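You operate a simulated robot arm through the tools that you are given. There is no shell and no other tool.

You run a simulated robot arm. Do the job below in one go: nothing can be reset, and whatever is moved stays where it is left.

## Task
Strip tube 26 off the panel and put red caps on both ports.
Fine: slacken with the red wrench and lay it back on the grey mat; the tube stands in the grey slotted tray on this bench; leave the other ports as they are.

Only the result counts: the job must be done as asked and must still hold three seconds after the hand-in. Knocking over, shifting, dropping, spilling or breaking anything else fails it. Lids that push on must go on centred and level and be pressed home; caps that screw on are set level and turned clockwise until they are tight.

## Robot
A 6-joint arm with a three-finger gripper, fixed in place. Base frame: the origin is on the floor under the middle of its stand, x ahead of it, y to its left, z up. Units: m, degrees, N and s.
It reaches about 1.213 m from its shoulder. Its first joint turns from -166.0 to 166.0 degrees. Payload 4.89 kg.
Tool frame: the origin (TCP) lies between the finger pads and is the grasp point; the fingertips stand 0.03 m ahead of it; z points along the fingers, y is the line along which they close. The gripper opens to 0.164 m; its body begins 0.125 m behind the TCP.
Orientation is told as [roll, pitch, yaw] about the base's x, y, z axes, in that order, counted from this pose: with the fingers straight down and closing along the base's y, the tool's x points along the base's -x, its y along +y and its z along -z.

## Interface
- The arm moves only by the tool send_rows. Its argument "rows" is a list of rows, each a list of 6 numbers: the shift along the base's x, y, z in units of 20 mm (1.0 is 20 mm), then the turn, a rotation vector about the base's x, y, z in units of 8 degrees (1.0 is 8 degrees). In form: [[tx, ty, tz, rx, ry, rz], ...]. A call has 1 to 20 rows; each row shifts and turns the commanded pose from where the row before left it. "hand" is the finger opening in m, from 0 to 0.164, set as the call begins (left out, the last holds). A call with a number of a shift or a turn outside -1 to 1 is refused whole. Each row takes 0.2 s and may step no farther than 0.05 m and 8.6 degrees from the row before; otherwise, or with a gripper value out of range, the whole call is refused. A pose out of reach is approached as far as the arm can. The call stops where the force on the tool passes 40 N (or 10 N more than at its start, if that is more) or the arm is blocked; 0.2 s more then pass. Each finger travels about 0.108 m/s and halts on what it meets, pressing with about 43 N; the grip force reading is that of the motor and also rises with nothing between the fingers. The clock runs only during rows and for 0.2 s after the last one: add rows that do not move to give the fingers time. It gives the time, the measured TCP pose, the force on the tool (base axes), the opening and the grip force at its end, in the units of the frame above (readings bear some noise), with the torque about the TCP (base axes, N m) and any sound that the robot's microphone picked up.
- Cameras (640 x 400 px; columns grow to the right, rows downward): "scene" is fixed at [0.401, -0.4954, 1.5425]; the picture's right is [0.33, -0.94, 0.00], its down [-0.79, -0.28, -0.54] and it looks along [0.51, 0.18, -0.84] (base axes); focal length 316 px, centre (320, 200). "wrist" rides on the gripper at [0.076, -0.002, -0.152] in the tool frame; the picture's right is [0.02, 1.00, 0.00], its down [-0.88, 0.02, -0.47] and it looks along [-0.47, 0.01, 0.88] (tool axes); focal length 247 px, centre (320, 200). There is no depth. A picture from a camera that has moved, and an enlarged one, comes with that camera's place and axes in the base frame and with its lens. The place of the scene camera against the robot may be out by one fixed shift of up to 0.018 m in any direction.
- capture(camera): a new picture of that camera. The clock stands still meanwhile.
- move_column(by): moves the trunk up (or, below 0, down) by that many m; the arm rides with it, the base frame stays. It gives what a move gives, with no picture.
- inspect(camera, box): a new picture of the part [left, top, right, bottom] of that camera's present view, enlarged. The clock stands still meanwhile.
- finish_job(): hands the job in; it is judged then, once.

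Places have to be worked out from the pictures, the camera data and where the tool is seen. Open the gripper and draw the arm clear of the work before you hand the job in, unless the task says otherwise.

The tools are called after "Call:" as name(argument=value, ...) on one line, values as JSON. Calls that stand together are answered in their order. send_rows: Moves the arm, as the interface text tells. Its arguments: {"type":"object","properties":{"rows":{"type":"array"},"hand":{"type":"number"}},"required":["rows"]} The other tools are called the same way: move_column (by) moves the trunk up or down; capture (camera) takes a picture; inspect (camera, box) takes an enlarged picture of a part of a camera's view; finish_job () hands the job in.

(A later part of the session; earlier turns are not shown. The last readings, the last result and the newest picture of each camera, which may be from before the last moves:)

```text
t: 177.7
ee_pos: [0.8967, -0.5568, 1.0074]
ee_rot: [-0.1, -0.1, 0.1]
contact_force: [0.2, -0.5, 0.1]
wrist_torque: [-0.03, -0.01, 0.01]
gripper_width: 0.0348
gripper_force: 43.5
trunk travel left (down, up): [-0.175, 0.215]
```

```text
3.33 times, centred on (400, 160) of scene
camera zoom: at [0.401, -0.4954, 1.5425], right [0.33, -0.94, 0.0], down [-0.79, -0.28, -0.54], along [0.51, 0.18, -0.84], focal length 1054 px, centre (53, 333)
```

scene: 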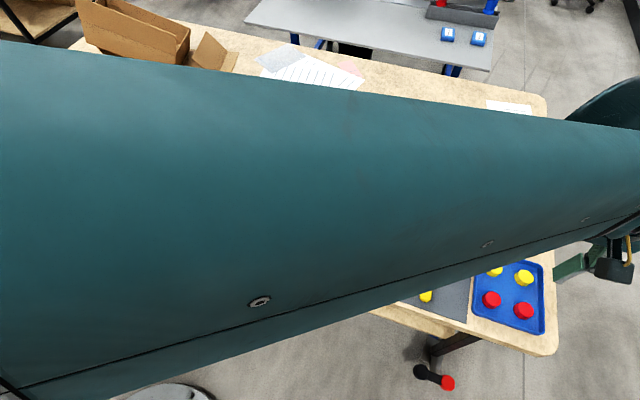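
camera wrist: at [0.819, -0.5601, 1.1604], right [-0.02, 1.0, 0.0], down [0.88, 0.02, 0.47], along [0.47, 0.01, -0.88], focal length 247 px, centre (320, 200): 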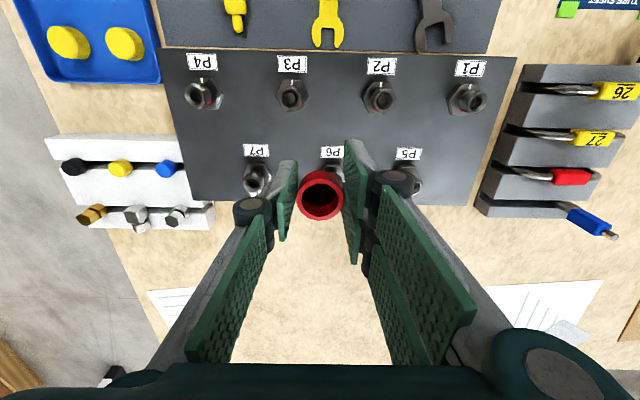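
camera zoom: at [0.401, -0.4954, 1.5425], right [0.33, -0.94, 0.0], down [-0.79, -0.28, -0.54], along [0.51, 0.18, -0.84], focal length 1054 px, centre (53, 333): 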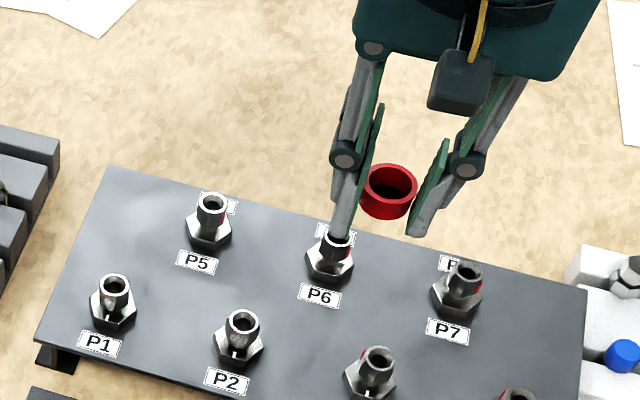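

Cap is held steady, open side up. I'll flip it using the bare bench strip between the mat and the tube sheet (around [0.70,-0.309]); first I carry it there.

Call:
send_rows(rows=[[-0.745, 0.886, 0, 0, 0, 0], [-0.745, 0.886, 0, 0, 0, 0], [-0.745, 0.886, 0, 0, 0, 0], [-0.745, 0.886, 0, 0, 0, 0], [-0.745, 0.886, 0, 0, 0, 0], [-0.745, 0.886, 0, 0, 0, 0], [-0.745, 0.886, 0, 0, 0, 0], [-0.745, 0.886, 0, 0, 0, 0], [-0.745, 0.886, 0, 0, 0, 0], [-0.745, 0.886, 0, 0, 0, 0], [-0.745, 0.886, 0, 0, 0, 0], [-0.745, 0.886, 0, 0, 0, 0], [-0.745, 0.886, -0.5, 0, 0, 0], [-0.745, 0.886, -0.5, 0, 0, 0], [0, 0, 0, 0, 0, 0]])

Call:
capture(camera="wrist")

Call:
capture(camera="scene")

```text
t: 180.9
ee_pos: [0.6877, -0.31, 0.9899]
ee_rot: [-0.1, -0.1, 0.1]
contact_force: [0.4, 0.3, 0.6]
wrist_torque: [-0.02, 0.0, 0.01]
gripper_width: 0.0349
gripper_force: 42.7
trunk travel left (down, up): [-0.175, 0.215]
```

```text
taken
camera wrist: at [0.6108, -0.3133, 1.1414], right [-0.02, 1.0, 0.0], down [0.88, 0.02, 0.47], along [0.47, 0.01, -0.88], focal length 247 px, centre (320, 200)
```

wrist: 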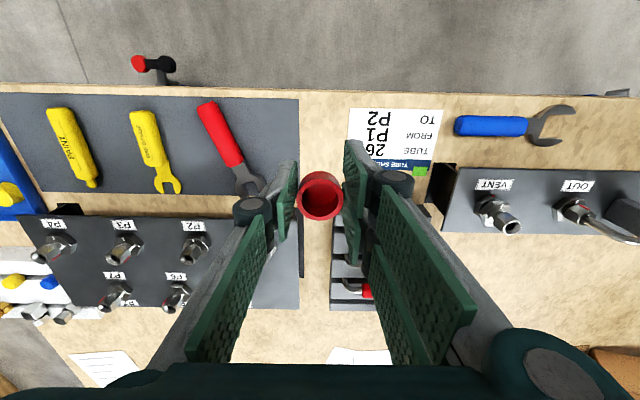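

```text
taken
```

scene: 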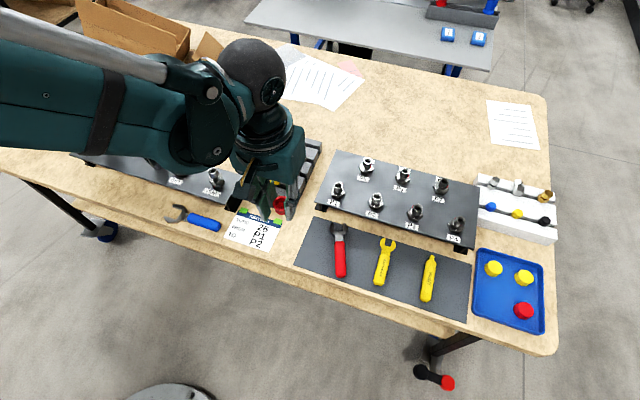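

The strip (y −0.344…−0.269) is clear beneath. I lower the inverted cap toward the bench and creep to contact.

Call:
send_rows(rows=[[0, 0.1, -0.9, 0, 0, 0], [0, 0, -0.9, 0, 0, 0], [0, 0, -0.9, 0, 0, 0], [0, 0, -0.9, 0, 0, 0], [0, 0, -0.9, 0, 0, 0], [0, 0, -0.9, 0, 0, 0], [0, 0, -0.9, 0, 0, 0], [0, 0, -0.9, 0, 0, 0], [0, 0, -0.4, 0, 0, 0], [0, 0, 0, 0, 0, 0]])

Call:
send_rows(rows=[[0, 0, -0.1, 0, 0, 0], [0, 0, -0.1, 0, 0, 0], [0, 0, -0.1, 0, 0, 0], [0, 0, 0, 0, 0, 0]])

```text
t: 183.1
ee_pos: [0.688, -0.3066, 0.8359]
ee_rot: [-0.1, -0.1, 0.0]
contact_force: [-0.8, -0.1, -0.7]
wrist_torque: [-0.01, -0.02, 0.01]
gripper_width: 0.035
gripper_force: 42.6
trunk travel left (down, up): [-0.175, 0.215]
```

```text
t: 184.1
ee_pos: [0.688, -0.3073, 0.8298]
ee_rot: [-0.1, 0.0, 0.0]
contact_force: [0.0, 0.9, 0.2]
wrist_torque: [0.06, 0.0, -0.03]
gripper_width: 0.0352
gripper_force: 42.8
trunk travel left (down, up): [-0.175, 0.215]
```

Call:
send_rows(rows=[[0, 0, -0.1, 0, 0, 0], [0, 0, -0.1, 0, 0, 0], [0, 0, -0.1, 0, 0, 0], [0, 0, 0, 0, 0, 0]])

Call:
send_rows(rows=[[0, 0, -0.1, 0, 0, 0], [0, 0, -0.1, 0, 0, 0], [0, 0, 0, 0, 0, 0]])

```text
t: 185.1
ee_pos: [0.6877, -0.3056, 0.8233]
ee_rot: [-0.1, 0.0, 0.0]
contact_force: [-0.4, 0.4, 0.2]
wrist_torque: [-0.01, -0.02, -0.03]
gripper_width: 0.0352
gripper_force: 43.1
trunk travel left (down, up): [-0.175, 0.215]
```

```text
t: 185.9
ee_pos: [0.6874, -0.307, 0.8194]
ee_rot: [-0.1, -0.1, 0.0]
contact_force: [-0.1, 0.2, 0.3]
wrist_torque: [-0.01, -0.02, 0.0]
gripper_width: 0.0351
gripper_force: 43.4
trunk travel left (down, up): [-0.175, 0.215]
```

Still free at 0.819; continue 1 mm steps to touch.

Call:
send_rows(rows=[[0, 0, -0.05, 0, 0, 0], [0, 0, -0.05, 0, 0, 0], [0, 0, -0.05, 0, 0, 0], [0, 0, 0, 0, 0, 0]])

```text
t: 186.9
ee_pos: [0.6879, -0.3072, 0.8166]
ee_rot: [-0.1, 0.0, 0.1]
contact_force: [0.2, -0.8, 0.1]
wrist_torque: [0.07, 0.04, 0.0]
gripper_width: 0.0348
gripper_force: 43.1
trunk travel left (down, up): [-0.175, 0.215]
```

Call:
send_rows(rows=[[0, 0, -0.05, 0, 0, 0], [0, 0, -0.05, 0, 0, 0], [0, 0, -0.05, 0, 0, 0], [0, 0, 0, 0, 0, 0]])

```text
t: 187.9
ee_pos: [0.688, -0.3079, 0.8138]
ee_rot: [0.0, 0.0, 0.0]
contact_force: [-0.6, -0.3, 0.2]
wrist_torque: [-0.01, 0.02, 0.0]
gripper_width: 0.0349
gripper_force: 42.9
trunk travel left (down, up): [-0.175, 0.215]
```

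Not touching yet (bench is slightly lower than the mat). Two more millimetres.

Call:
send_rows(rows=[[0, 0, -0.05, 0, 0, 0], [0, 0, -0.05, 0, 0, 0], [0, 0, 0, 0, 0, 0]])

Call:
inspect(camera="wrist", box=[260, 120, 380, 260])

Call:
inspect(camera="scene", box=[230, 180, 310, 250])

```text
t: 188.7
ee_pos: [0.6883, -0.3079, 0.8117]
ee_rot: [-0.2, -0.1, 0.1]
contact_force: [1.3, 0.1, 10.8]
wrist_torque: [0.1, -0.17, 0.0]
gripper_width: 0.0347
gripper_force: 43.1
trunk travel left (down, up): [-0.175, 0.215]
```

```text
2.86 times, centred on (320, 190) of wrist
camera zoom: at [0.6106, -0.3103, 0.9642], right [-0.02, 1.0, 0.0], down [0.88, 0.02, 0.47], along [0.47, 0.01, -0.88], focal length 706 px, centre (320, 229)
```

zoom: 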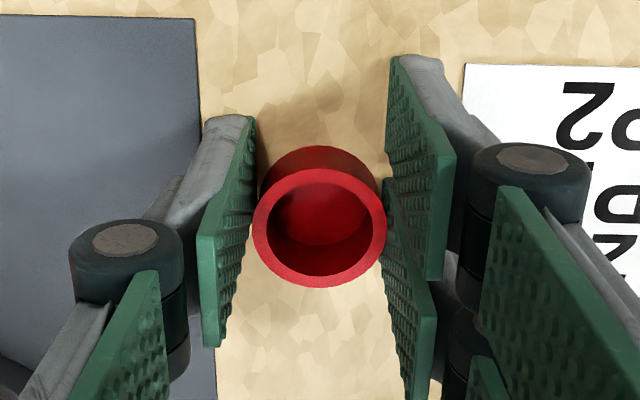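

```text
5.71 times, centred on (270, 215) of scene
camera zoom: at [0.401, -0.4954, 1.5425], right [0.33, -0.94, 0.0], down [-0.79, -0.28, -0.54], along [0.51, 0.18, -0.84], focal length 1806 px, centre (606, 114)
```

zoom: 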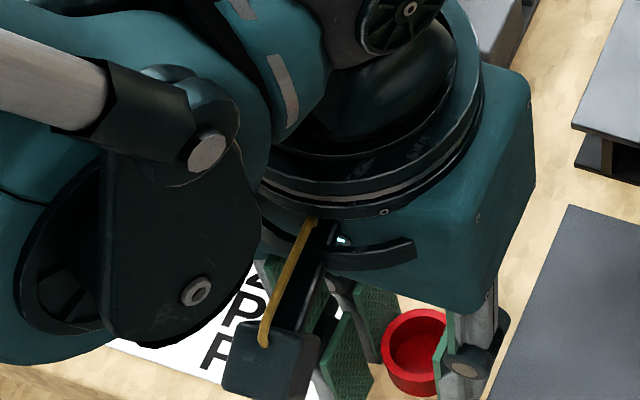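

The cap stands inverted on the bench (contact at z≈0.8117). I open, shift the gripper 24 mm in +x so the cap sits at the other edge of the pads, and re-grip for tilting.

Call:
send_rows(rows=[[0, 0, 0.04, 0, 0, 0], [0, 0, 0, 0, 0, 0]])

Call:
send_rows(rows=[[0, 0, 0, 0, 0, 0], [0, 0, 0, 0, 0, 0], [0, 0, 0, 0, 0, 0], [0.3, 0, 0, 0, 0, 0], [0.3, 0, 0, 0, 0, 0], [0.3, 0, 0, 0, 0, 0], [0.3, 0, 0, 0, 0, 0], [0, 0, 0, 0, 0, 0]], hand=0.054)

Call:
inspect(camera="wrist", box=[260, 120, 380, 260])

```text
t: 189.3
ee_pos: [0.6892, -0.3072, 0.8106]
ee_rot: [-0.1, 0.0, -0.1]
contact_force: [-0.5, -0.2, -0.3]
wrist_torque: [0.02, -0.04, 0.0]
gripper_width: 0.0351
gripper_force: 43.1
trunk travel left (down, up): [-0.175, 0.215]
```

```text
t: 191.1
ee_pos: [0.7127, -0.3071, 0.8119]
ee_rot: [-0.1, 0.0, 0.0]
contact_force: [0.3, 0.2, 0.0]
wrist_torque: [-0.01, -0.02, 0.0]
gripper_width: 0.054
gripper_force: 0.1
trunk travel left (down, up): [-0.175, 0.215]
```

```text
2.86 times, centred on (320, 190) of wrist
camera zoom: at [0.6347, -0.3099, 0.9645], right [-0.02, 1.0, 0.0], down [0.88, 0.02, 0.47], along [0.47, 0.01, -0.88], focal length 706 px, centre (320, 229)
```

zoom: 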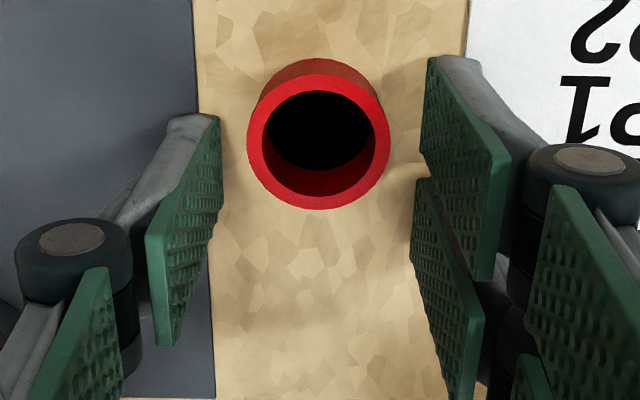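

Cap sits 13.8 mm toward −x from the TCP; I shift back 2.5 mm so the single finger bears fully, then grip and lift 70 mm.

Call:
send_rows(rows=[[-0.125, 0, 0, 0, 0, 0], [0, 0, 0, 0, 0, 0]])

Call:
send_rows(rows=[[0, 0, 0, 0, 0, 0], [0, 0, 0, 0, 0, 0], [0, 0, 0, 0, 0, 0], [0, 0, 0, 0, 0, 0]], hand=0.0)

Call:
send_rows(rows=[[0, 0, 0.3, 0, 0, 0], [0, 0, 0.7, 0, 0, 0], [0, 0, 0.8, 0, 0, 0], [0, 0, 0.8, 0, 0, 0], [0, 0, 0.9, 0, 0, 0], [0, 0, 0, 0, 0, 0]])

Call:
inspect(camera="wrist", box=[260, 120, 380, 260])

```text
t: 191.7
ee_pos: [0.7104, -0.3072, 0.8119]
ee_rot: [0.0, 0.0, 0.0]
contact_force: [0.6, 0.2, 0.7]
wrist_torque: [0.01, -0.02, 0.01]
gripper_width: 0.0543
gripper_force: 0.0
trunk travel left (down, up): [-0.175, 0.215]
```

```text
t: 192.7
ee_pos: [0.7096, -0.3068, 0.8128]
ee_rot: [-0.1, 0.0, 0.0]
contact_force: [0.3, -0.1, -0.8]
wrist_torque: [0.01, -0.01, -0.01]
gripper_width: 0.0349
gripper_force: 43.1
trunk travel left (down, up): [-0.175, 0.215]
```

```text
t: 194.1
ee_pos: [0.709, -0.3071, 0.8841]
ee_rot: [-0.1, 0.0, -0.1]
contact_force: [-0.5, 0.9, 0.1]
wrist_torque: [0.0, -0.04, 0.01]
gripper_width: 0.035
gripper_force: 42.9
trunk travel left (down, up): [-0.175, 0.215]
```

```text
2.86 times, centred on (320, 190) of wrist
camera zoom: at [0.6325, -0.3104, 1.0366], right [-0.02, 1.0, 0.0], down [0.88, 0.02, 0.47], along [0.47, 0.01, -0.88], focal length 706 px, centre (320, 229)
```

zoom: 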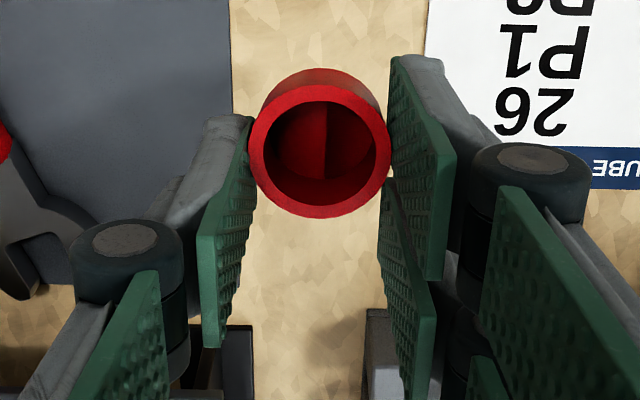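

Cap is held as intended. I now pitch the tool nose-up toward horizontal in two stages (about −y).

Call:
send_rows(rows=[[0, 0, 0.2, 0, -0.9375, 0], [0, 0, 0.2, 0, -0.9375, 0], [0, 0, 0.2, 0, -0.9375, 0], [0, 0, 0, 0, -0.9375, 0], [0, 0, 0, 0, -0.9375, 0], [0, 0, 0, 0, 0, 0]])

Call:
capture(camera="scene")

```text
t: 195.5
ee_pos: [0.71, -0.3081, 0.8951]
ee_rot: [-0.1, -37.7, 0.0]
contact_force: [1.0, 0.9, -0.3]
wrist_torque: [0.01, 0.03, -0.01]
gripper_width: 0.0353
gripper_force: 43.2
trunk travel left (down, up): [-0.175, 0.215]
```

```text
taken
```

scene: 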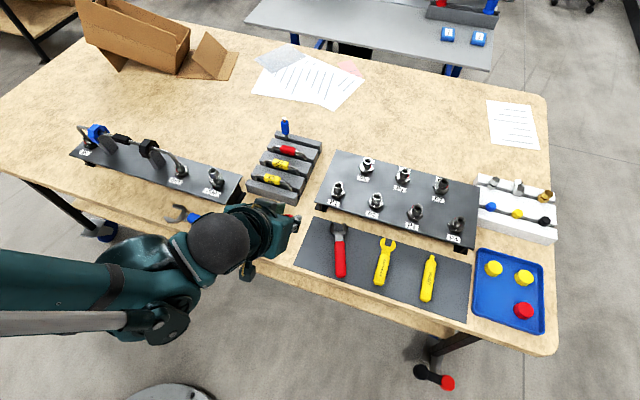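

The arm follows fine. Continue to −75°.

Call:
send_rows(rows=[[0, 0, 0, 0, -0.9375, 0], [0, 0, 0, 0, -0.9375, 0], [0, 0, 0, 0, -0.9375, 0], [0, 0, 0, 0, -0.9375, 0], [0, 0, 0, 0, -0.9375, 0], [0, 0, 0, 0, 0, 0]])

Call:
capture(camera="wrist")

Call:
inspect(camera="scene", box=[160, 150, 340, 300])

```text
t: 196.9
ee_pos: [0.7677, -0.3504, 0.9996]
ee_rot: [0.0, -75.0, 0.0]
contact_force: [0.0, 0.0, -0.6]
wrist_torque: [-0.02, -0.05, -0.01]
gripper_width: 0.035
gripper_force: 43.2
out of reach, approached as far as the arm can: row 2, 3, 4, 5
trunk travel left (down, up): [-0.175, 0.215]
```

```text
taken
camera wrist: at [0.6002, -0.3537, 0.9657], right [-0.01, 1.0, -0.02], down [-0.23, 0.02, 0.97], along [0.97, 0.01, 0.23], focal length 247 px, centre (320, 200)
```

wrist: 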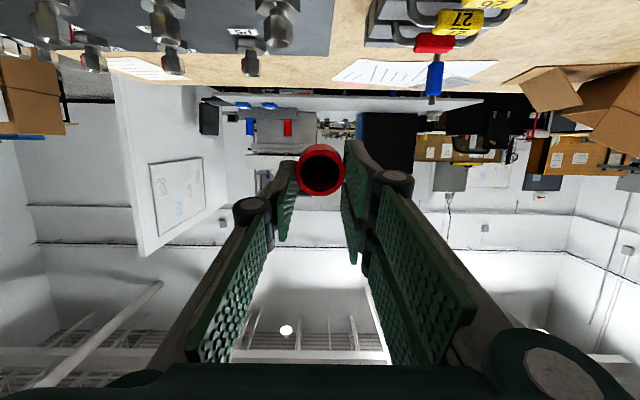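

```text
2.67 times, centred on (250, 225) of scene
camera zoom: at [0.401, -0.4954, 1.5425], right [0.33, -0.94, 0.0], down [-0.79, -0.28, -0.54], along [0.51, 0.18, -0.84], focal length 843 px, centre (507, 133)
```

zoom: 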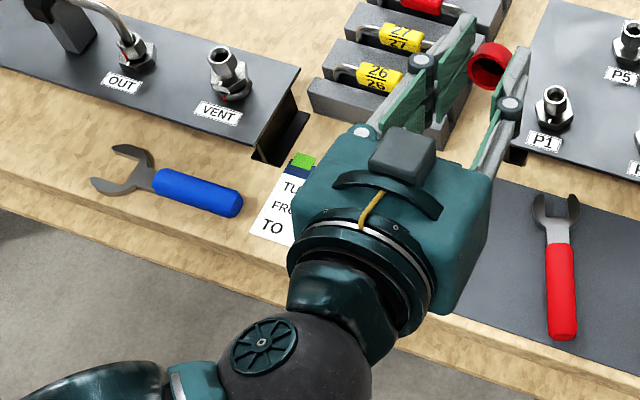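

At this spot the arm can't get the tool horizontal low enough (too close to the base). The free mat strip at y≈−0.72 (between PAINT and the blue tray) is farther out, so I keep the pitch and move there.

Call:
send_rows(rows=[[0, -0.97, 0, 0, 0, 0], [0, -0.97, 0, 0, 0, 0], [0, -0.97, 0, 0, 0, 0], [0, -0.97, 0, 0, 0, 0], [0, -0.97, 0, 0, 0, 0], [0, -0.97, 0, 0, 0, 0], [0, -0.97, 0, 0, 0, 0], [0, -0.97, 0, 0, 0, 0], [0, -0.97, 0, 0, 0, 0], [-0.2, -0.97, 0, 0, 0, 0], [-0.2, -0.97, 0, 0, 0, 0], [-0.2, -0.97, 0, 0, 0, 0], [-0.3, -0.97, 0, 0, 0, 0], [-0.3, -0.97, 0, 0, 0, 0], [-0.3, -0.97, 0, 0, 0, 0], [-0.3, -0.97, 0, 0, 0, 0], [-0.3, -0.97, 0, 0, 0, 0], [-0.3, -0.97, 0, 0, 0, 0], [0, -0.97, 0, 0, 0, 0], [0, 0, 0, 0, 0, 0]])

Call:
capture(camera="scene")

```text
t: 201.1
ee_pos: [0.7198, -0.7187, 0.998]
ee_rot: [0.0, -75.0, 0.0]
contact_force: [-0.4, 1.3, 0.3]
wrist_torque: [-0.03, 0.01, -0.04]
gripper_width: 0.0348
gripper_force: 43.2
trunk travel left (down, up): [-0.175, 0.215]
```

```text
taken
```

scene: 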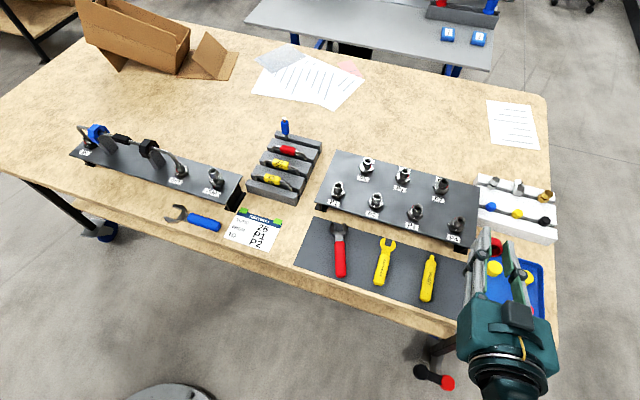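

Reachable here, and the spot below is free. I lower toward the mat.

Call:
send_rows(rows=[[0, -0.05, -0.9, 0, 0, 0], [0, 0, -0.9, 0, 0, 0], [0, 0, -0.9, 0, 0, 0], [0, 0, -0.9, 0, 0, 0], [0, 0, -0.9, 0, 0, 0], [0, 0, -0.9, 0, 0, 0], [0, 0, -0.9, 0, 0, 0], [0, 0, -0.9, 0, 0, 0], [0, 0, 0, 0, 0, 0]])

Call:
capture(camera="wrist")

Call:
inspect(camera="scene", box=[400, 220, 560, 370])

```text
t: 203.1
ee_pos: [0.7185, -0.72, 0.8555]
ee_rot: [0.0, -75.0, 0.0]
contact_force: [-0.3, 0.0, -0.5]
wrist_torque: [-0.02, 0.02, -0.01]
gripper_width: 0.0348
gripper_force: 43.4
trunk travel left (down, up): [-0.175, 0.215]
```

```text
taken
camera wrist: at [0.5511, -0.723, 0.8211], right [0.0, 1.0, -0.02], down [-0.23, 0.02, 0.97], along [0.97, 0.01, 0.23], focal length 247 px, centre (320, 200)
```

wrist: 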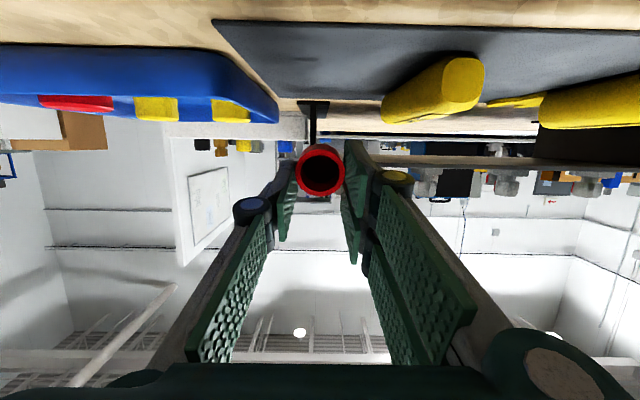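

```text
2.67 times, centred on (480, 295) of scene
camera zoom: at [0.401, -0.4954, 1.5425], right [0.33, -0.94, 0.0], down [-0.79, -0.28, -0.54], along [0.51, 0.18, -0.84], focal length 843 px, centre (-107, -53)
```

zoom: 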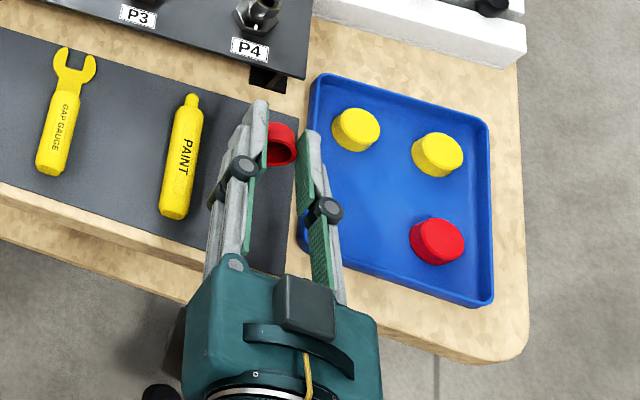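

Clearances on both sides look OK. I lower 25 mm, then creep until the cap touches the mat.

Call:
send_rows(rows=[[0, 0, -0.5, 0, 0, 0], [0, 0, -0.5, 0, 0, 0], [0, 0, -0.25, 0, 0, 0], [0, 0, 0, 0, 0, 0]])

Call:
send_rows(rows=[[0, 0, -0.1, 0, 0, 0], [0, 0, -0.1, 0, 0, 0], [0, 0, 0, 0, 0, 0]])

Call:
inspect(camera="scene", box=[430, 220, 530, 310])

```text
t: 204.1
ee_pos: [0.7193, -0.72, 0.8312]
ee_rot: [-0.1, -75.0, 0.0]
contact_force: [-0.3, -0.3, -0.9]
wrist_torque: [0.0, -0.01, 0.04]
gripper_width: 0.035
gripper_force: 43.2
trunk travel left (down, up): [-0.175, 0.215]
```

```text
t: 204.9
ee_pos: [0.7199, -0.7195, 0.825]
ee_rot: [-0.1, -75.0, -0.1]
contact_force: [-0.5, -0.2, -0.9]
wrist_torque: [0.04, -0.02, 0.04]
gripper_width: 0.0351
gripper_force: 43.1
trunk travel left (down, up): [-0.175, 0.215]
```

```text
4.44 times, centred on (480, 265) of scene
camera zoom: at [0.401, -0.4954, 1.5425], right [0.33, -0.94, 0.0], down [-0.79, -0.28, -0.54], along [0.51, 0.18, -0.84], focal length 1405 px, centre (-391, -89)
```

zoom: 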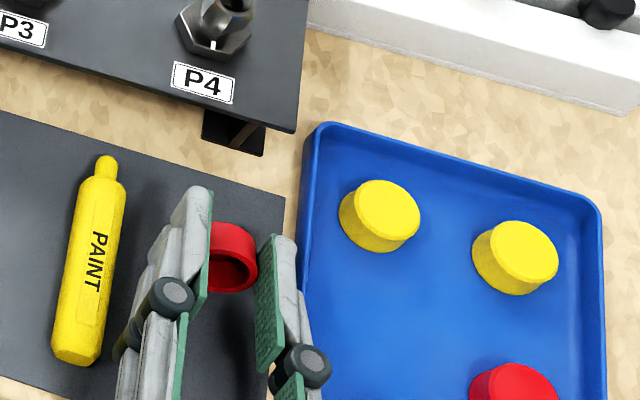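

Good view; tool is clear of PAINT and nearly over the rim only with the knuckle. Creep on.

Call:
send_rows(rows=[[0, 0, -0.1, 0, 0, 0], [0, 0, -0.1, 0, 0, 0], [0, 0, 0, 0, 0, 0]])

Call:
send_rows(rows=[[0, 0, -0.06, 0, 0, 0], [0, 0, -0.06, 0, 0, 0], [0, 0, 0, 0, 0, 0]])

```text
t: 205.7
ee_pos: [0.7193, -0.7189, 0.8227]
ee_rot: [-0.2, -75.0, 0.0]
contact_force: [-0.1, -0.9, 0.5]
wrist_torque: [-0.01, 0.01, 0.0]
gripper_width: 0.0348
gripper_force: 43.2
trunk travel left (down, up): [-0.175, 0.215]
```

```text
t: 206.5
ee_pos: [0.7191, -0.7209, 0.8196]
ee_rot: [0.0, -75.0, 0.1]
contact_force: [0.1, 0.6, -1.2]
wrist_torque: [-0.01, -0.04, -0.01]
gripper_width: 0.035
gripper_force: 44.1
trunk travel left (down, up): [-0.175, 0.215]
```

Call:
send_rows(rows=[[0, 0, -0.05, 0, 0, 0], [0, 0, -0.05, 0, 0, 0], [0, 0, 0, 0, 0, 0]])

Call:
send_rows(rows=[[0, 0, -0.05, 0, 0, 0], [0, 0, -0.05, 0, 0, 0], [0, 0, 0, 0, 0, 0]])

```text
t: 207.3
ee_pos: [0.7191, -0.719, 0.8182]
ee_rot: [-0.1, -75.1, -0.1]
contact_force: [2.1, -3.3, 7.4]
wrist_torque: [0.0, -0.19, -0.11]
gripper_width: 0.0345
gripper_force: 42.9
trunk travel left (down, up): [-0.175, 0.215]
```

```text
t: 208.1
ee_pos: [0.7192, -0.7187, 0.8185]
ee_rot: [-0.1, -75.1, -0.1]
contact_force: [9.5, -9.9, 29.1]
wrist_torque: [0.26, -0.96, -0.43]
gripper_width: 0.0345
gripper_force: 43.7
trunk travel left (down, up): [-0.175, 0.215]
```

The cap (and a pad corner) touch the mat. I back up 1.5 mm and open the fingers so the cap drops onto its edge.

Call:
send_rows(rows=[[0, 0, 0.07, 0, 0, 0], [0, 0, 0, 0, 0, 0]])

Call:
send_rows(rows=[[0, 0, 0, 0, 0, 0], [0, 0, 0, 0, 0, 0]], hand=0.046)

Call:
capture(camera="wrist")

Call:
inspect(camera="scene", box=[430, 220, 530, 310])

```text
t: 208.7
ee_pos: [0.7195, -0.7197, 0.8184]
ee_rot: [-0.2, -75.0, 0.1]
contact_force: [2.3, -3.9, 17.6]
wrist_torque: [0.28, -0.48, -0.09]
gripper_width: 0.0347
gripper_force: 43.2
trunk travel left (down, up): [-0.175, 0.215]
```

```text
t: 209.3
ee_pos: [0.7191, -0.719, 0.8176]
ee_rot: [-0.1, -75.1, 0.2]
contact_force: [5.8, -3.5, 13.2]
wrist_torque: [0.18, -0.51, -0.21]
gripper_width: 0.0454
gripper_force: 0.1
trunk travel left (down, up): [-0.175, 0.215]
```

```text
taken
camera wrist: at [0.5515, -0.7224, 0.7841], right [-0.01, 1.0, -0.02], down [-0.23, 0.02, 0.97], along [0.97, 0.01, 0.23], focal length 247 px, centre (320, 200)
```

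wrist: 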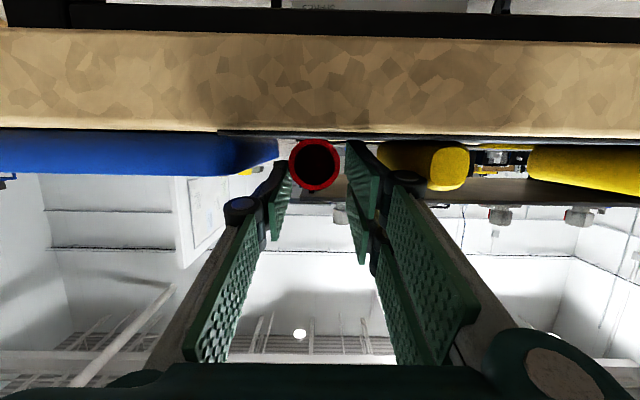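

```text
4.44 times, centred on (480, 265) of scene
camera zoom: at [0.401, -0.4954, 1.5425], right [0.33, -0.94, 0.0], down [-0.79, -0.28, -0.54], along [0.51, 0.18, -0.84], focal length 1405 px, centre (-391, -89)
```

zoom: 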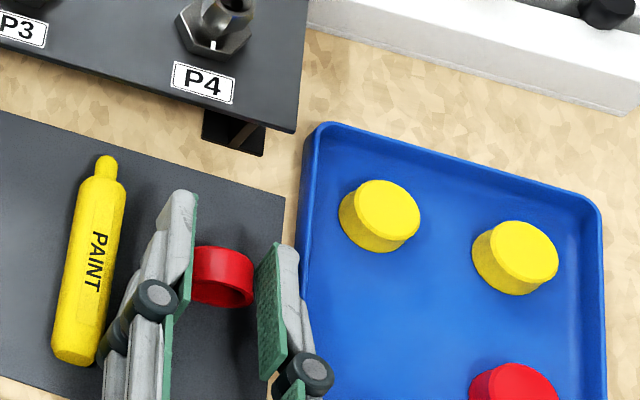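

The cap now stands on its edge, open side facing the robot. I back out along the finger axis without touching it.

Call:
send_rows(rows=[[0, 0, 0.06, 0, 0, 0], [-0.6, 0, 0.17, 0, 0, 0], [-0.7, 0, 0.2, 0, 0, 0], [-0.7, 0, 0.2, 0, 0, 0], [-0.7, 0, 0.2, 0, 0, 0], [-0.7, 0, 0.2, 0, 0, 0], [0, 0, 0, 0, 0, 0]])

Call:
inspect(camera="scene", box=[430, 220, 530, 310])

Call:
capture(camera="wrist")

```text
t: 210.9
ee_pos: [0.6517, -0.7213, 0.8378]
ee_rot: [-0.1, -75.0, 0.2]
contact_force: [-0.5, 0.1, -0.8]
wrist_torque: [0.04, -0.01, -0.01]
gripper_width: 0.0458
gripper_force: 0.1
trunk travel left (down, up): [-0.175, 0.215]
```

```text
4.44 times, centred on (480, 265) of scene
camera zoom: at [0.401, -0.4954, 1.5425], right [0.33, -0.94, 0.0], down [-0.79, -0.28, -0.54], along [0.51, 0.18, -0.84], focal length 1405 px, centre (-391, -89)
```

zoom: 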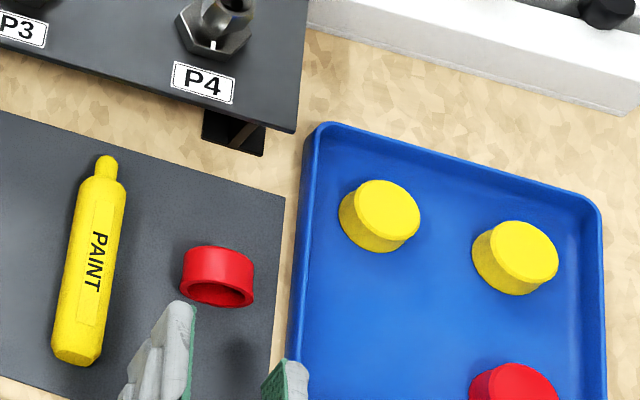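

```text
taken
camera wrist: at [0.4834, -0.7234, 0.8041], right [0.0, 1.0, -0.02], down [-0.23, 0.02, 0.97], along [0.97, 0.01, 0.23], focal length 247 px, centre (320, 200)
```

wrist: 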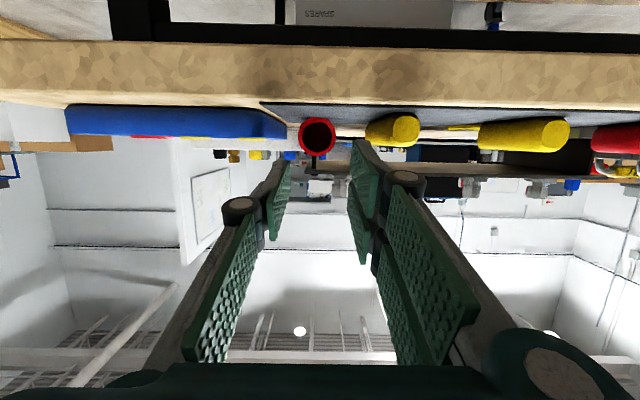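

Cap stays on its edge at about [0.742,-0.722]. I rise, bring the tool vertical again, turn to yaw 90° and close the fingers to use them as a flat pusher.

Call:
send_rows(rows=[[0, 0, 0.9, 0, 0, 0], [0, 0, 0.9, 0, 0, 0], [0, 0, 0.9, 0, 0, 0], [0, 0, 0.9, 0, 0.9375, 0], [0, 0, 0.9, 0, 0.9375, 0], [0, 0, 0.9, 0, 0.9375, 0], [0, 0, 0.5, 0, 0.9375, 0], [0, 0, 0, 0, 0.9375, 0], [0, 0, 0, 0, 0.9375, 0], [0, 0, 0, 0, 0.9375, 0], [0, 0, 0, 0, 0.9375, 0], [0, 0, 0, 0, 0.9375, 0], [0, 0, 0, 0, 0.9375, 0], [0, 0, 0, 0, 0, 0]], hand=0.0)

Call:
send_rows(rows=[[0.6, 0, 0, 0, 0, 0.9375], [0.6, 0, 0, 0, 0, 0.9375], [0.6, 0, 0, 0, 0, 0.9375], [0.6, 0, 0, 0, 0, 0.9375], [0.6, 0, 0, 0, 0, 0.9375], [0.6, 0, 0, 0, 0, 0.9375], [0.6, 0, 0, 0, 0, 0.9375], [0.6, 0, 0, 0, 0, 0.9375], [0.6, 0, 0, 0, 0, 0.9375], [0.6, 0, 0, 0, 0, 0.9375], [0.2, 0, 0, 0, 0, 0.9375], [0.1, 0, 0, 0, 0, 0.9375], [0, 0, 0, 0, 0, 0]])

Call:
inspect(camera="scene", box=[430, 200, 550, 310])

Call:
capture(camera="wrist")

```text
t: 213.9
ee_pos: [0.6514, -0.7203, 0.9546]
ee_rot: [-0.1, 0.1, 0.0]
contact_force: [0.7, 0.6, 0.0]
wrist_torque: [0.0, 0.02, 0.01]
gripper_width: 0.0
gripper_force: 42.8
trunk travel left (down, up): [-0.175, 0.215]
```

```text
t: 216.7
ee_pos: [0.7775, -0.7199, 0.9564]
ee_rot: [0.1, -0.1, 90.1]
contact_force: [1.3, 0.5, 0.0]
wrist_torque: [0.01, 0.0, 0.01]
gripper_width: 0.0
gripper_force: 42.8
trunk travel left (down, up): [-0.175, 0.215]
```

```text
3.64 times, centred on (490, 255) of scene
camera zoom: at [0.401, -0.4954, 1.5425], right [0.33, -0.94, 0.0], down [-0.79, -0.28, -0.54], along [0.51, 0.18, -0.84], focal length 1150 px, centre (-298, 0)
```

zoom: 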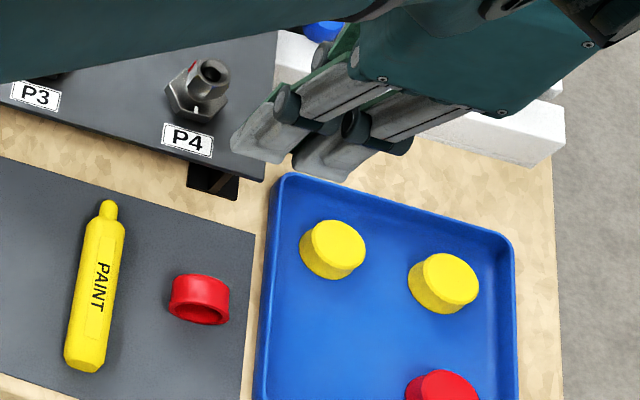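

```text
taken
camera wrist: at [0.7777, -0.7978, 1.1087], right [-1.0, -0.02, 0.0], down [-0.02, 0.88, 0.47], along [-0.01, 0.47, -0.88], focal length 247 px, centre (320, 200)
```

wrist: 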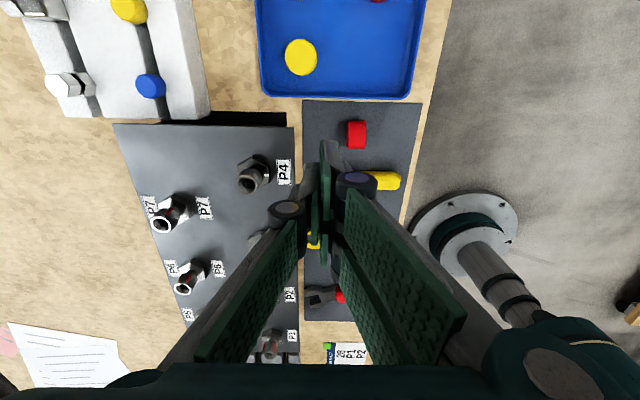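

I zoom in to locate the edge-standing cap precisely.

Call:
inspect(camera="wrist", box=[310, 90, 410, 180])

```text
4.44 times, centred on (360, 135) of wrist
camera zoom: at [0.7777, -0.7978, 1.1087], right [-1.0, -0.02, 0.0], down [-0.02, 0.88, 0.47], along [-0.01, 0.47, -0.88], focal length 1098 px, centre (142, 489)
```

zoom: 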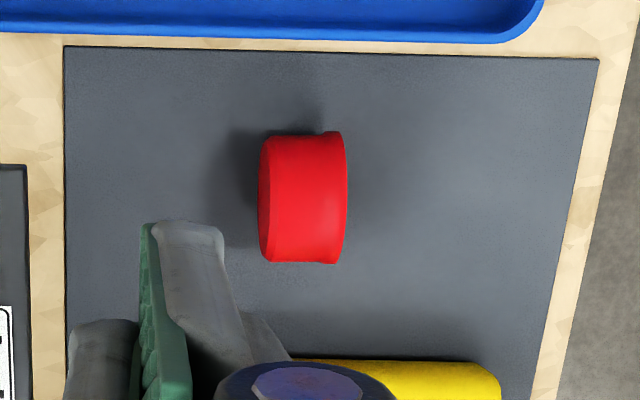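

Closed end at x≈0.742, lip at x≈0.7205, y≈−0.727. I lower the closed fingers behind it (x≈0.7775) to z≈0.832.

Call:
send_rows(rows=[[0.05, -0.35, -0.8, 0, 0, 0], [0, 0, -0.9, 0, 0, 0], [0, 0, -0.9, 0, 0, 0], [0, 0, -0.9, 0, 0, 0], [0, 0, -0.9, 0, 0, 0], [0, 0, -0.9, 0, 0, 0], [0, 0, -0.8, 0, 0, 0], [0, 0, 0, 0, 0, 0]])

Call:
capture(camera="wrist")

Call:
inspect(camera="scene", box=[430, 210, 530, 310])

```text
t: 218.5
ee_pos: [0.7781, -0.7274, 0.834]
ee_rot: [0.1, -0.2, 90.0]
contact_force: [-0.7, 0.2, -0.2]
wrist_torque: [0.02, 0.0, -0.01]
gripper_width: 0.0001
gripper_force: 43.2
trunk travel left (down, up): [-0.175, 0.215]
```

```text
taken
camera wrist: at [0.7784, -0.8054, 0.9869], right [-1.0, -0.02, 0.0], down [-0.02, 0.88, 0.47], along [-0.01, 0.47, -0.88], focal length 247 px, centre (320, 200)
```

wrist: 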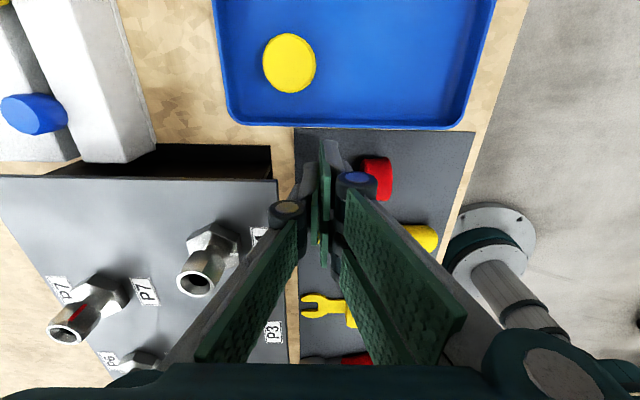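

```text
4.00 times, centred on (480, 260) of scene
camera zoom: at [0.401, -0.4954, 1.5425], right [0.33, -0.94, 0.0], down [-0.79, -0.28, -0.54], along [0.51, 0.18, -0.84], focal length 1264 px, centre (-320, -40)
```

zoom: 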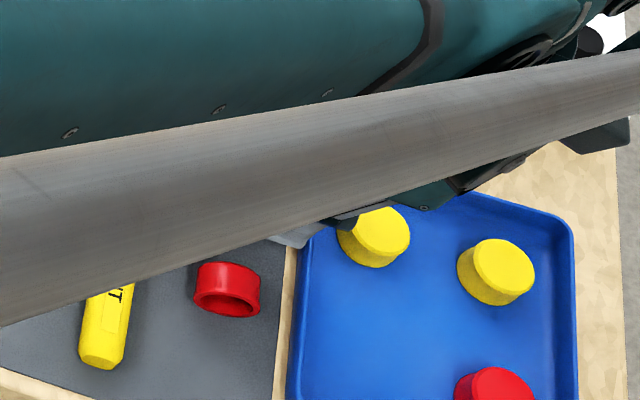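

The pusher is in place behind the cap. I move −x in 4 mm rows toward contact.

Call:
send_rows(rows=[[-0.2, 0, 0, 0, 0, 0], [-0.2, 0, 0, 0, 0, 0], [-0.2, 0, 0, 0, 0, 0], [-0.2, 0, 0, 0, 0, 0], [-0.2, 0, 0, 0, 0, 0], [-0.2, 0, 0, 0, 0, 0], [0, 0, 0, 0, 0, 0]])

Call:
inspect(camera="wrist", box=[310, 110, 430, 220])

Call:
inspect(camera="scene", box=[430, 210, 530, 310])

```text
t: 220.1
ee_pos: [0.7543, -0.7267, 0.8337]
ee_rot: [0.0, 0.0, 90.0]
contact_force: [-0.7, 0.1, -0.9]
wrist_torque: [0.0, -0.01, 0.0]
gripper_width: 0.0001
gripper_force: 43.1
trunk travel left (down, up): [-0.175, 0.215]
```

```text
3.64 times, centred on (370, 165) of wrist
camera zoom: at [0.7548, -0.8046, 0.9867], right [-1.0, -0.02, 0.0], down [-0.02, 0.88, 0.47], along [-0.01, 0.47, -0.88], focal length 898 px, centre (138, 327)
```

zoom: 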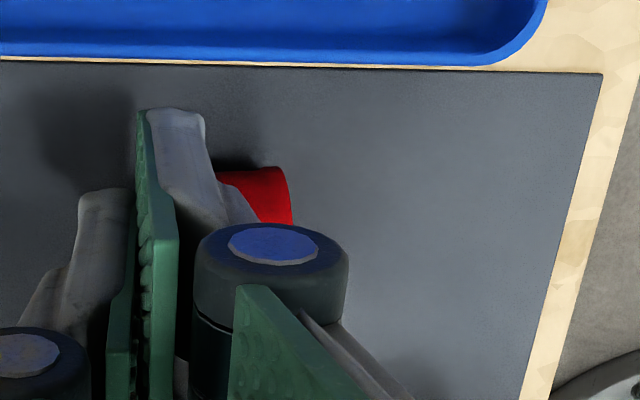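

```text
4.00 times, centred on (480, 260) of scene
camera zoom: at [0.401, -0.4954, 1.5425], right [0.33, -0.94, 0.0], down [-0.79, -0.28, -0.54], along [0.51, 0.18, -0.84], focal length 1264 px, centre (-320, -40)
```

zoom: 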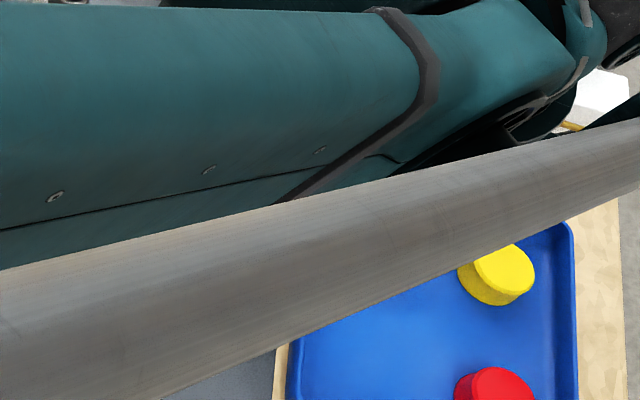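

Not yet displaced (lip still at 0.7205). Continue pushing in 3 mm rows.

Call:
send_rows(rows=[[-0.15, 0, 0, 0, 0, 0], [-0.15, 0, 0, 0, 0, 0], [-0.15, 0, 0, 0, 0, 0], [-0.15, 0, 0, 0, 0, 0], [0, 0, 0, 0, 0, 0]])

Call:
inspect(camera="wrist", box=[310, 110, 430, 220])

```text
t: 221.3
ee_pos: [0.7417, -0.7275, 0.8346]
ee_rot: [0.0, 0.0, 90.0]
contact_force: [0.3, 0.2, -0.7]
wrist_torque: [0.01, 0.03, 0.01]
gripper_width: 0.0003
gripper_force: 42.9
trunk travel left (down, up): [-0.175, 0.215]
```

```text
3.64 times, centred on (370, 165) of wrist
camera zoom: at [0.7431, -0.8049, 0.9865], right [-1.0, -0.02, 0.0], down [-0.02, 0.88, 0.47], along [-0.01, 0.47, -0.88], focal length 898 px, centre (138, 327)
```

zoom: 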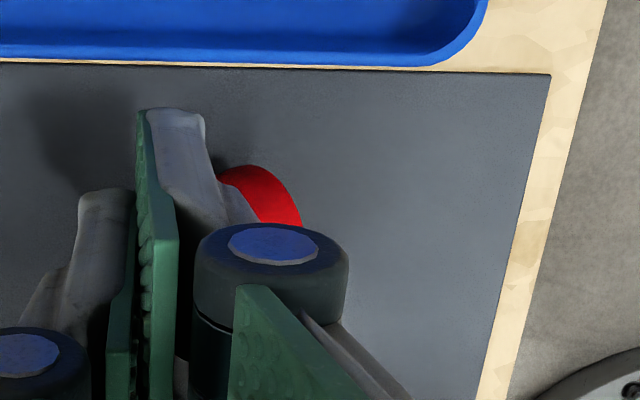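

The cap is tipping over. Continue.

Call:
send_rows(rows=[[-0.15, 0, 0, 0, 0, 0], [-0.15, 0, 0, 0, 0, 0], [-0.15, 0, 0, 0, 0, 0], [0, 0, 0, 0, 0, 0]])

Call:
inspect(camera="wrist", box=[310, 110, 430, 220])

```text
t: 222.3
ee_pos: [0.7332, -0.7279, 0.8344]
ee_rot: [0.0, -0.1, 90.0]
contact_force: [0.2, -0.3, 0.2]
wrist_torque: [0.02, -0.03, -0.03]
gripper_width: 0.0
gripper_force: 42.7
trunk travel left (down, up): [-0.175, 0.215]
```

```text
3.64 times, centred on (370, 165) of wrist
camera zoom: at [0.7343, -0.8051, 0.987], right [-1.0, -0.02, 0.0], down [-0.02, 0.88, 0.47], along [-0.01, 0.47, -0.88], focal length 898 px, centre (138, 327)
```

zoom: 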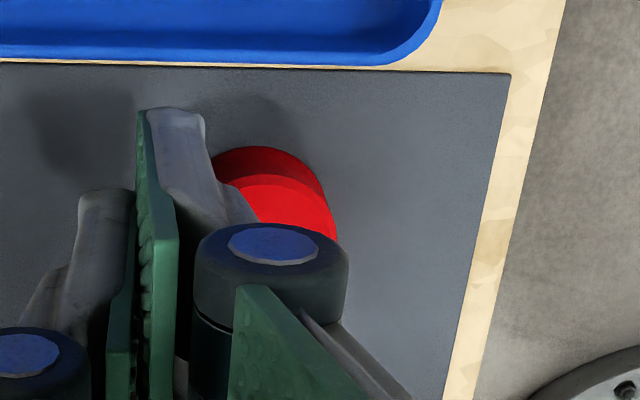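

It has fallen upright, closed top up. I rise and look.

Call:
send_rows(rows=[[0.3, 0, 0.4, 0, 0, 0], [0, 0, 0.9, 0, 0, 0], [0, 0, 0.9, 0, 0, 0], [0, 0, 0.9, 0, 0, 0], [0, 0, 0.9, 0, 0, 0], [0, 0, 0.9, 0, 0, 0], [0, 0, 0.9, 0, 0, 0], [0, 0, 0, 0, 0, 0]])

Call:
capture(camera="wrist")

Call:
inspect(camera="wrist", box=[310, 80, 430, 190])

```text
t: 224.1
ee_pos: [0.7406, -0.7274, 0.9524]
ee_rot: [-0.2, -0.1, 90.0]
contact_force: [0.3, -0.5, -0.4]
wrist_torque: [0.0, -0.02, -0.01]
gripper_width: 0.0
gripper_force: 42.7
trunk travel left (down, up): [-0.175, 0.215]
```

```text
taken
camera wrist: at [0.7405, -0.8053, 1.1036], right [-1.0, -0.02, 0.0], down [-0.02, 0.88, 0.47], along [-0.01, 0.47, -0.88], focal length 247 px, centre (320, 200)
```

wrist: 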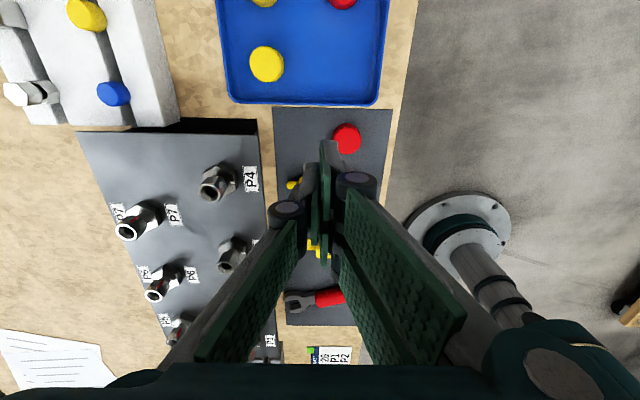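

```text
3.64 times, centred on (370, 135) of wrist
camera zoom: at [0.7405, -0.8053, 1.1036], right [-1.0, -0.02, 0.0], down [-0.02, 0.88, 0.47], along [-0.01, 0.47, -0.88], focal length 898 px, centre (138, 436)
```

zoom: 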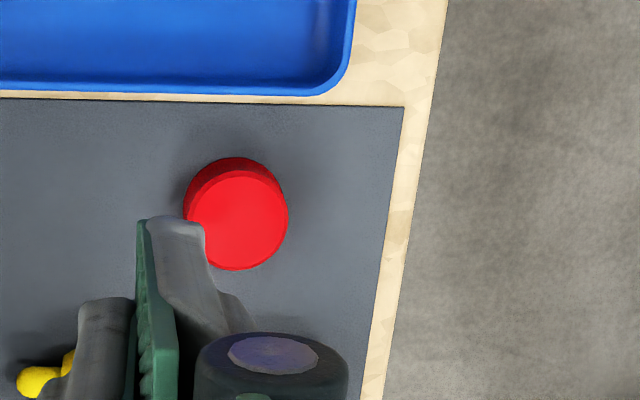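

The cap is upright again at ≈[0.705,-0.7275] on the mat. I open to 50 mm (yaw 90° fits between PAINT and the tray), move over it and lower part-way.

Call:
send_rows(rows=[[-0.57, 0, 0, 0, 0, 0], [-0.57, 0, 0, 0, 0, 0], [-0.57, 0, -0.2, 0, 0, 0], [0, 0, -0.9, 0, 0, 0], [0, 0, -0.9, 0, 0, 0], [0, 0, -0.9, 0, 0, 0], [0, 0, -0.9, 0, 0, 0], [0, 0, -0.9, 0, 0, 0], [0, 0, 0, 0, 0, 0]], hand=0.05)

Call:
capture(camera="wrist")

Call:
inspect(camera="wrist", box=[260, 100, 380, 230])

```text
t: 226.1
ee_pos: [0.7057, -0.7269, 0.8567]
ee_rot: [0.0, 0.0, 90.0]
contact_force: [-0.3, -0.3, 0.3]
wrist_torque: [0.02, 0.0, -0.01]
gripper_width: 0.0501
gripper_force: 0.1
trunk travel left (down, up): [-0.175, 0.215]
```

```text
taken
camera wrist: at [0.7062, -0.8044, 1.0089], right [-1.0, -0.02, 0.0], down [-0.02, 0.88, 0.47], along [-0.01, 0.47, -0.88], focal length 247 px, centre (320, 200)
```

wrist: 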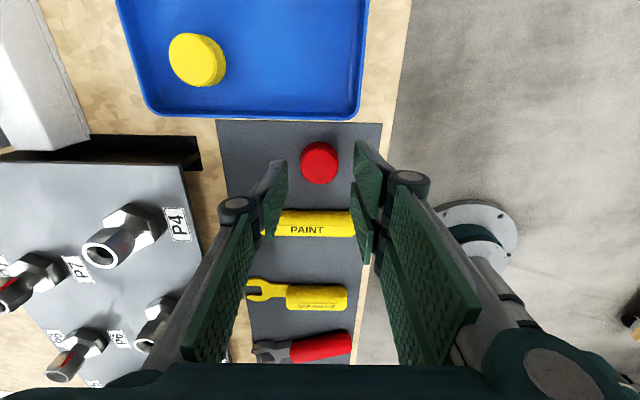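

```text
3.08 times, centred on (320, 165) of wrist
camera zoom: at [0.7062, -0.8044, 1.0089], right [-1.0, -0.02, 0.0], down [-0.02, 0.88, 0.47], along [-0.01, 0.47, -0.88], focal length 760 px, centre (320, 308)
```

zoom: 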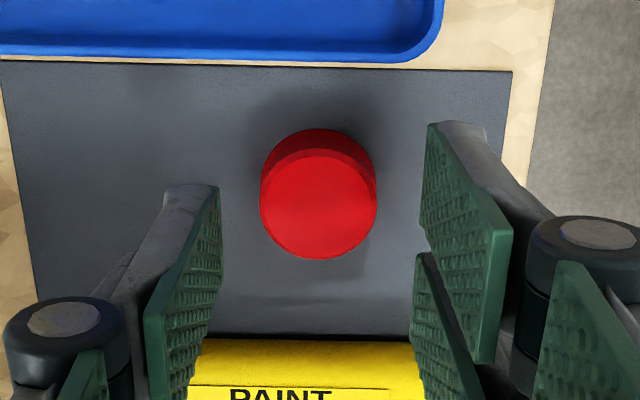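

Cap is centred under the fingers. Lower 38 mm and grip.

Call:
send_rows(rows=[[0, 0, -0.5, 0, 0, 0], [0, 0, -0.5, 0, 0, 0], [0, 0, -0.5, 0, 0, 0], [0, 0, -0.4, 0, 0, 0], [0, 0, 0, 0, 0, 0]], hand=0.046)

Call:
send_rows(rows=[[0, 0, 0, 0, 0, 0], [0, 0, 0, 0, 0, 0], [0, 0, 0, 0, 0, 0], [0, 0, 0, 0, 0, 0]], hand=0.0)

Call:
inspect(camera="wrist", box=[260, 100, 380, 230])

```text
t: 227.3
ee_pos: [0.7062, -0.7262, 0.8171]
ee_rot: [0.1, 0.1, 89.9]
contact_force: [0.3, 0.1, 0.6]
wrist_torque: [0.0, -0.01, -0.01]
gripper_width: 0.046
gripper_force: 0.1
trunk travel left (down, up): [-0.175, 0.215]
```

```text
t: 228.3
ee_pos: [0.7059, -0.7259, 0.8185]
ee_rot: [-0.1, -0.1, 90.0]
contact_force: [0.7, 0.5, 0.5]
wrist_torque: [0.0, -0.01, 0.02]
gripper_width: 0.0331
gripper_force: 42.9
trunk travel left (down, up): [-0.175, 0.215]
```

```text
3.08 times, centred on (320, 165) of wrist
camera zoom: at [0.7059, -0.8039, 0.9707], right [-1.0, -0.02, 0.0], down [-0.02, 0.88, 0.47], along [-0.01, 0.47, -0.88], focal length 760 px, centre (320, 308)
```

zoom: 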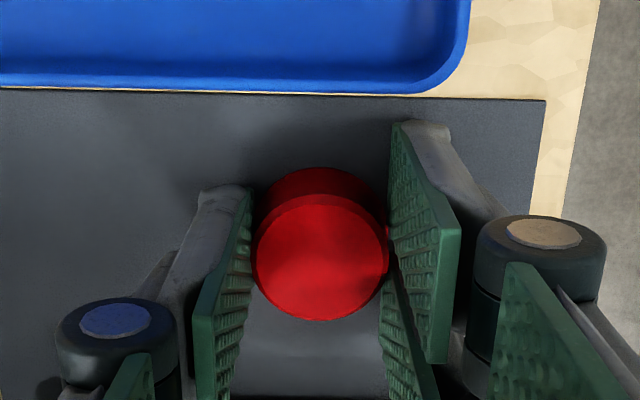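

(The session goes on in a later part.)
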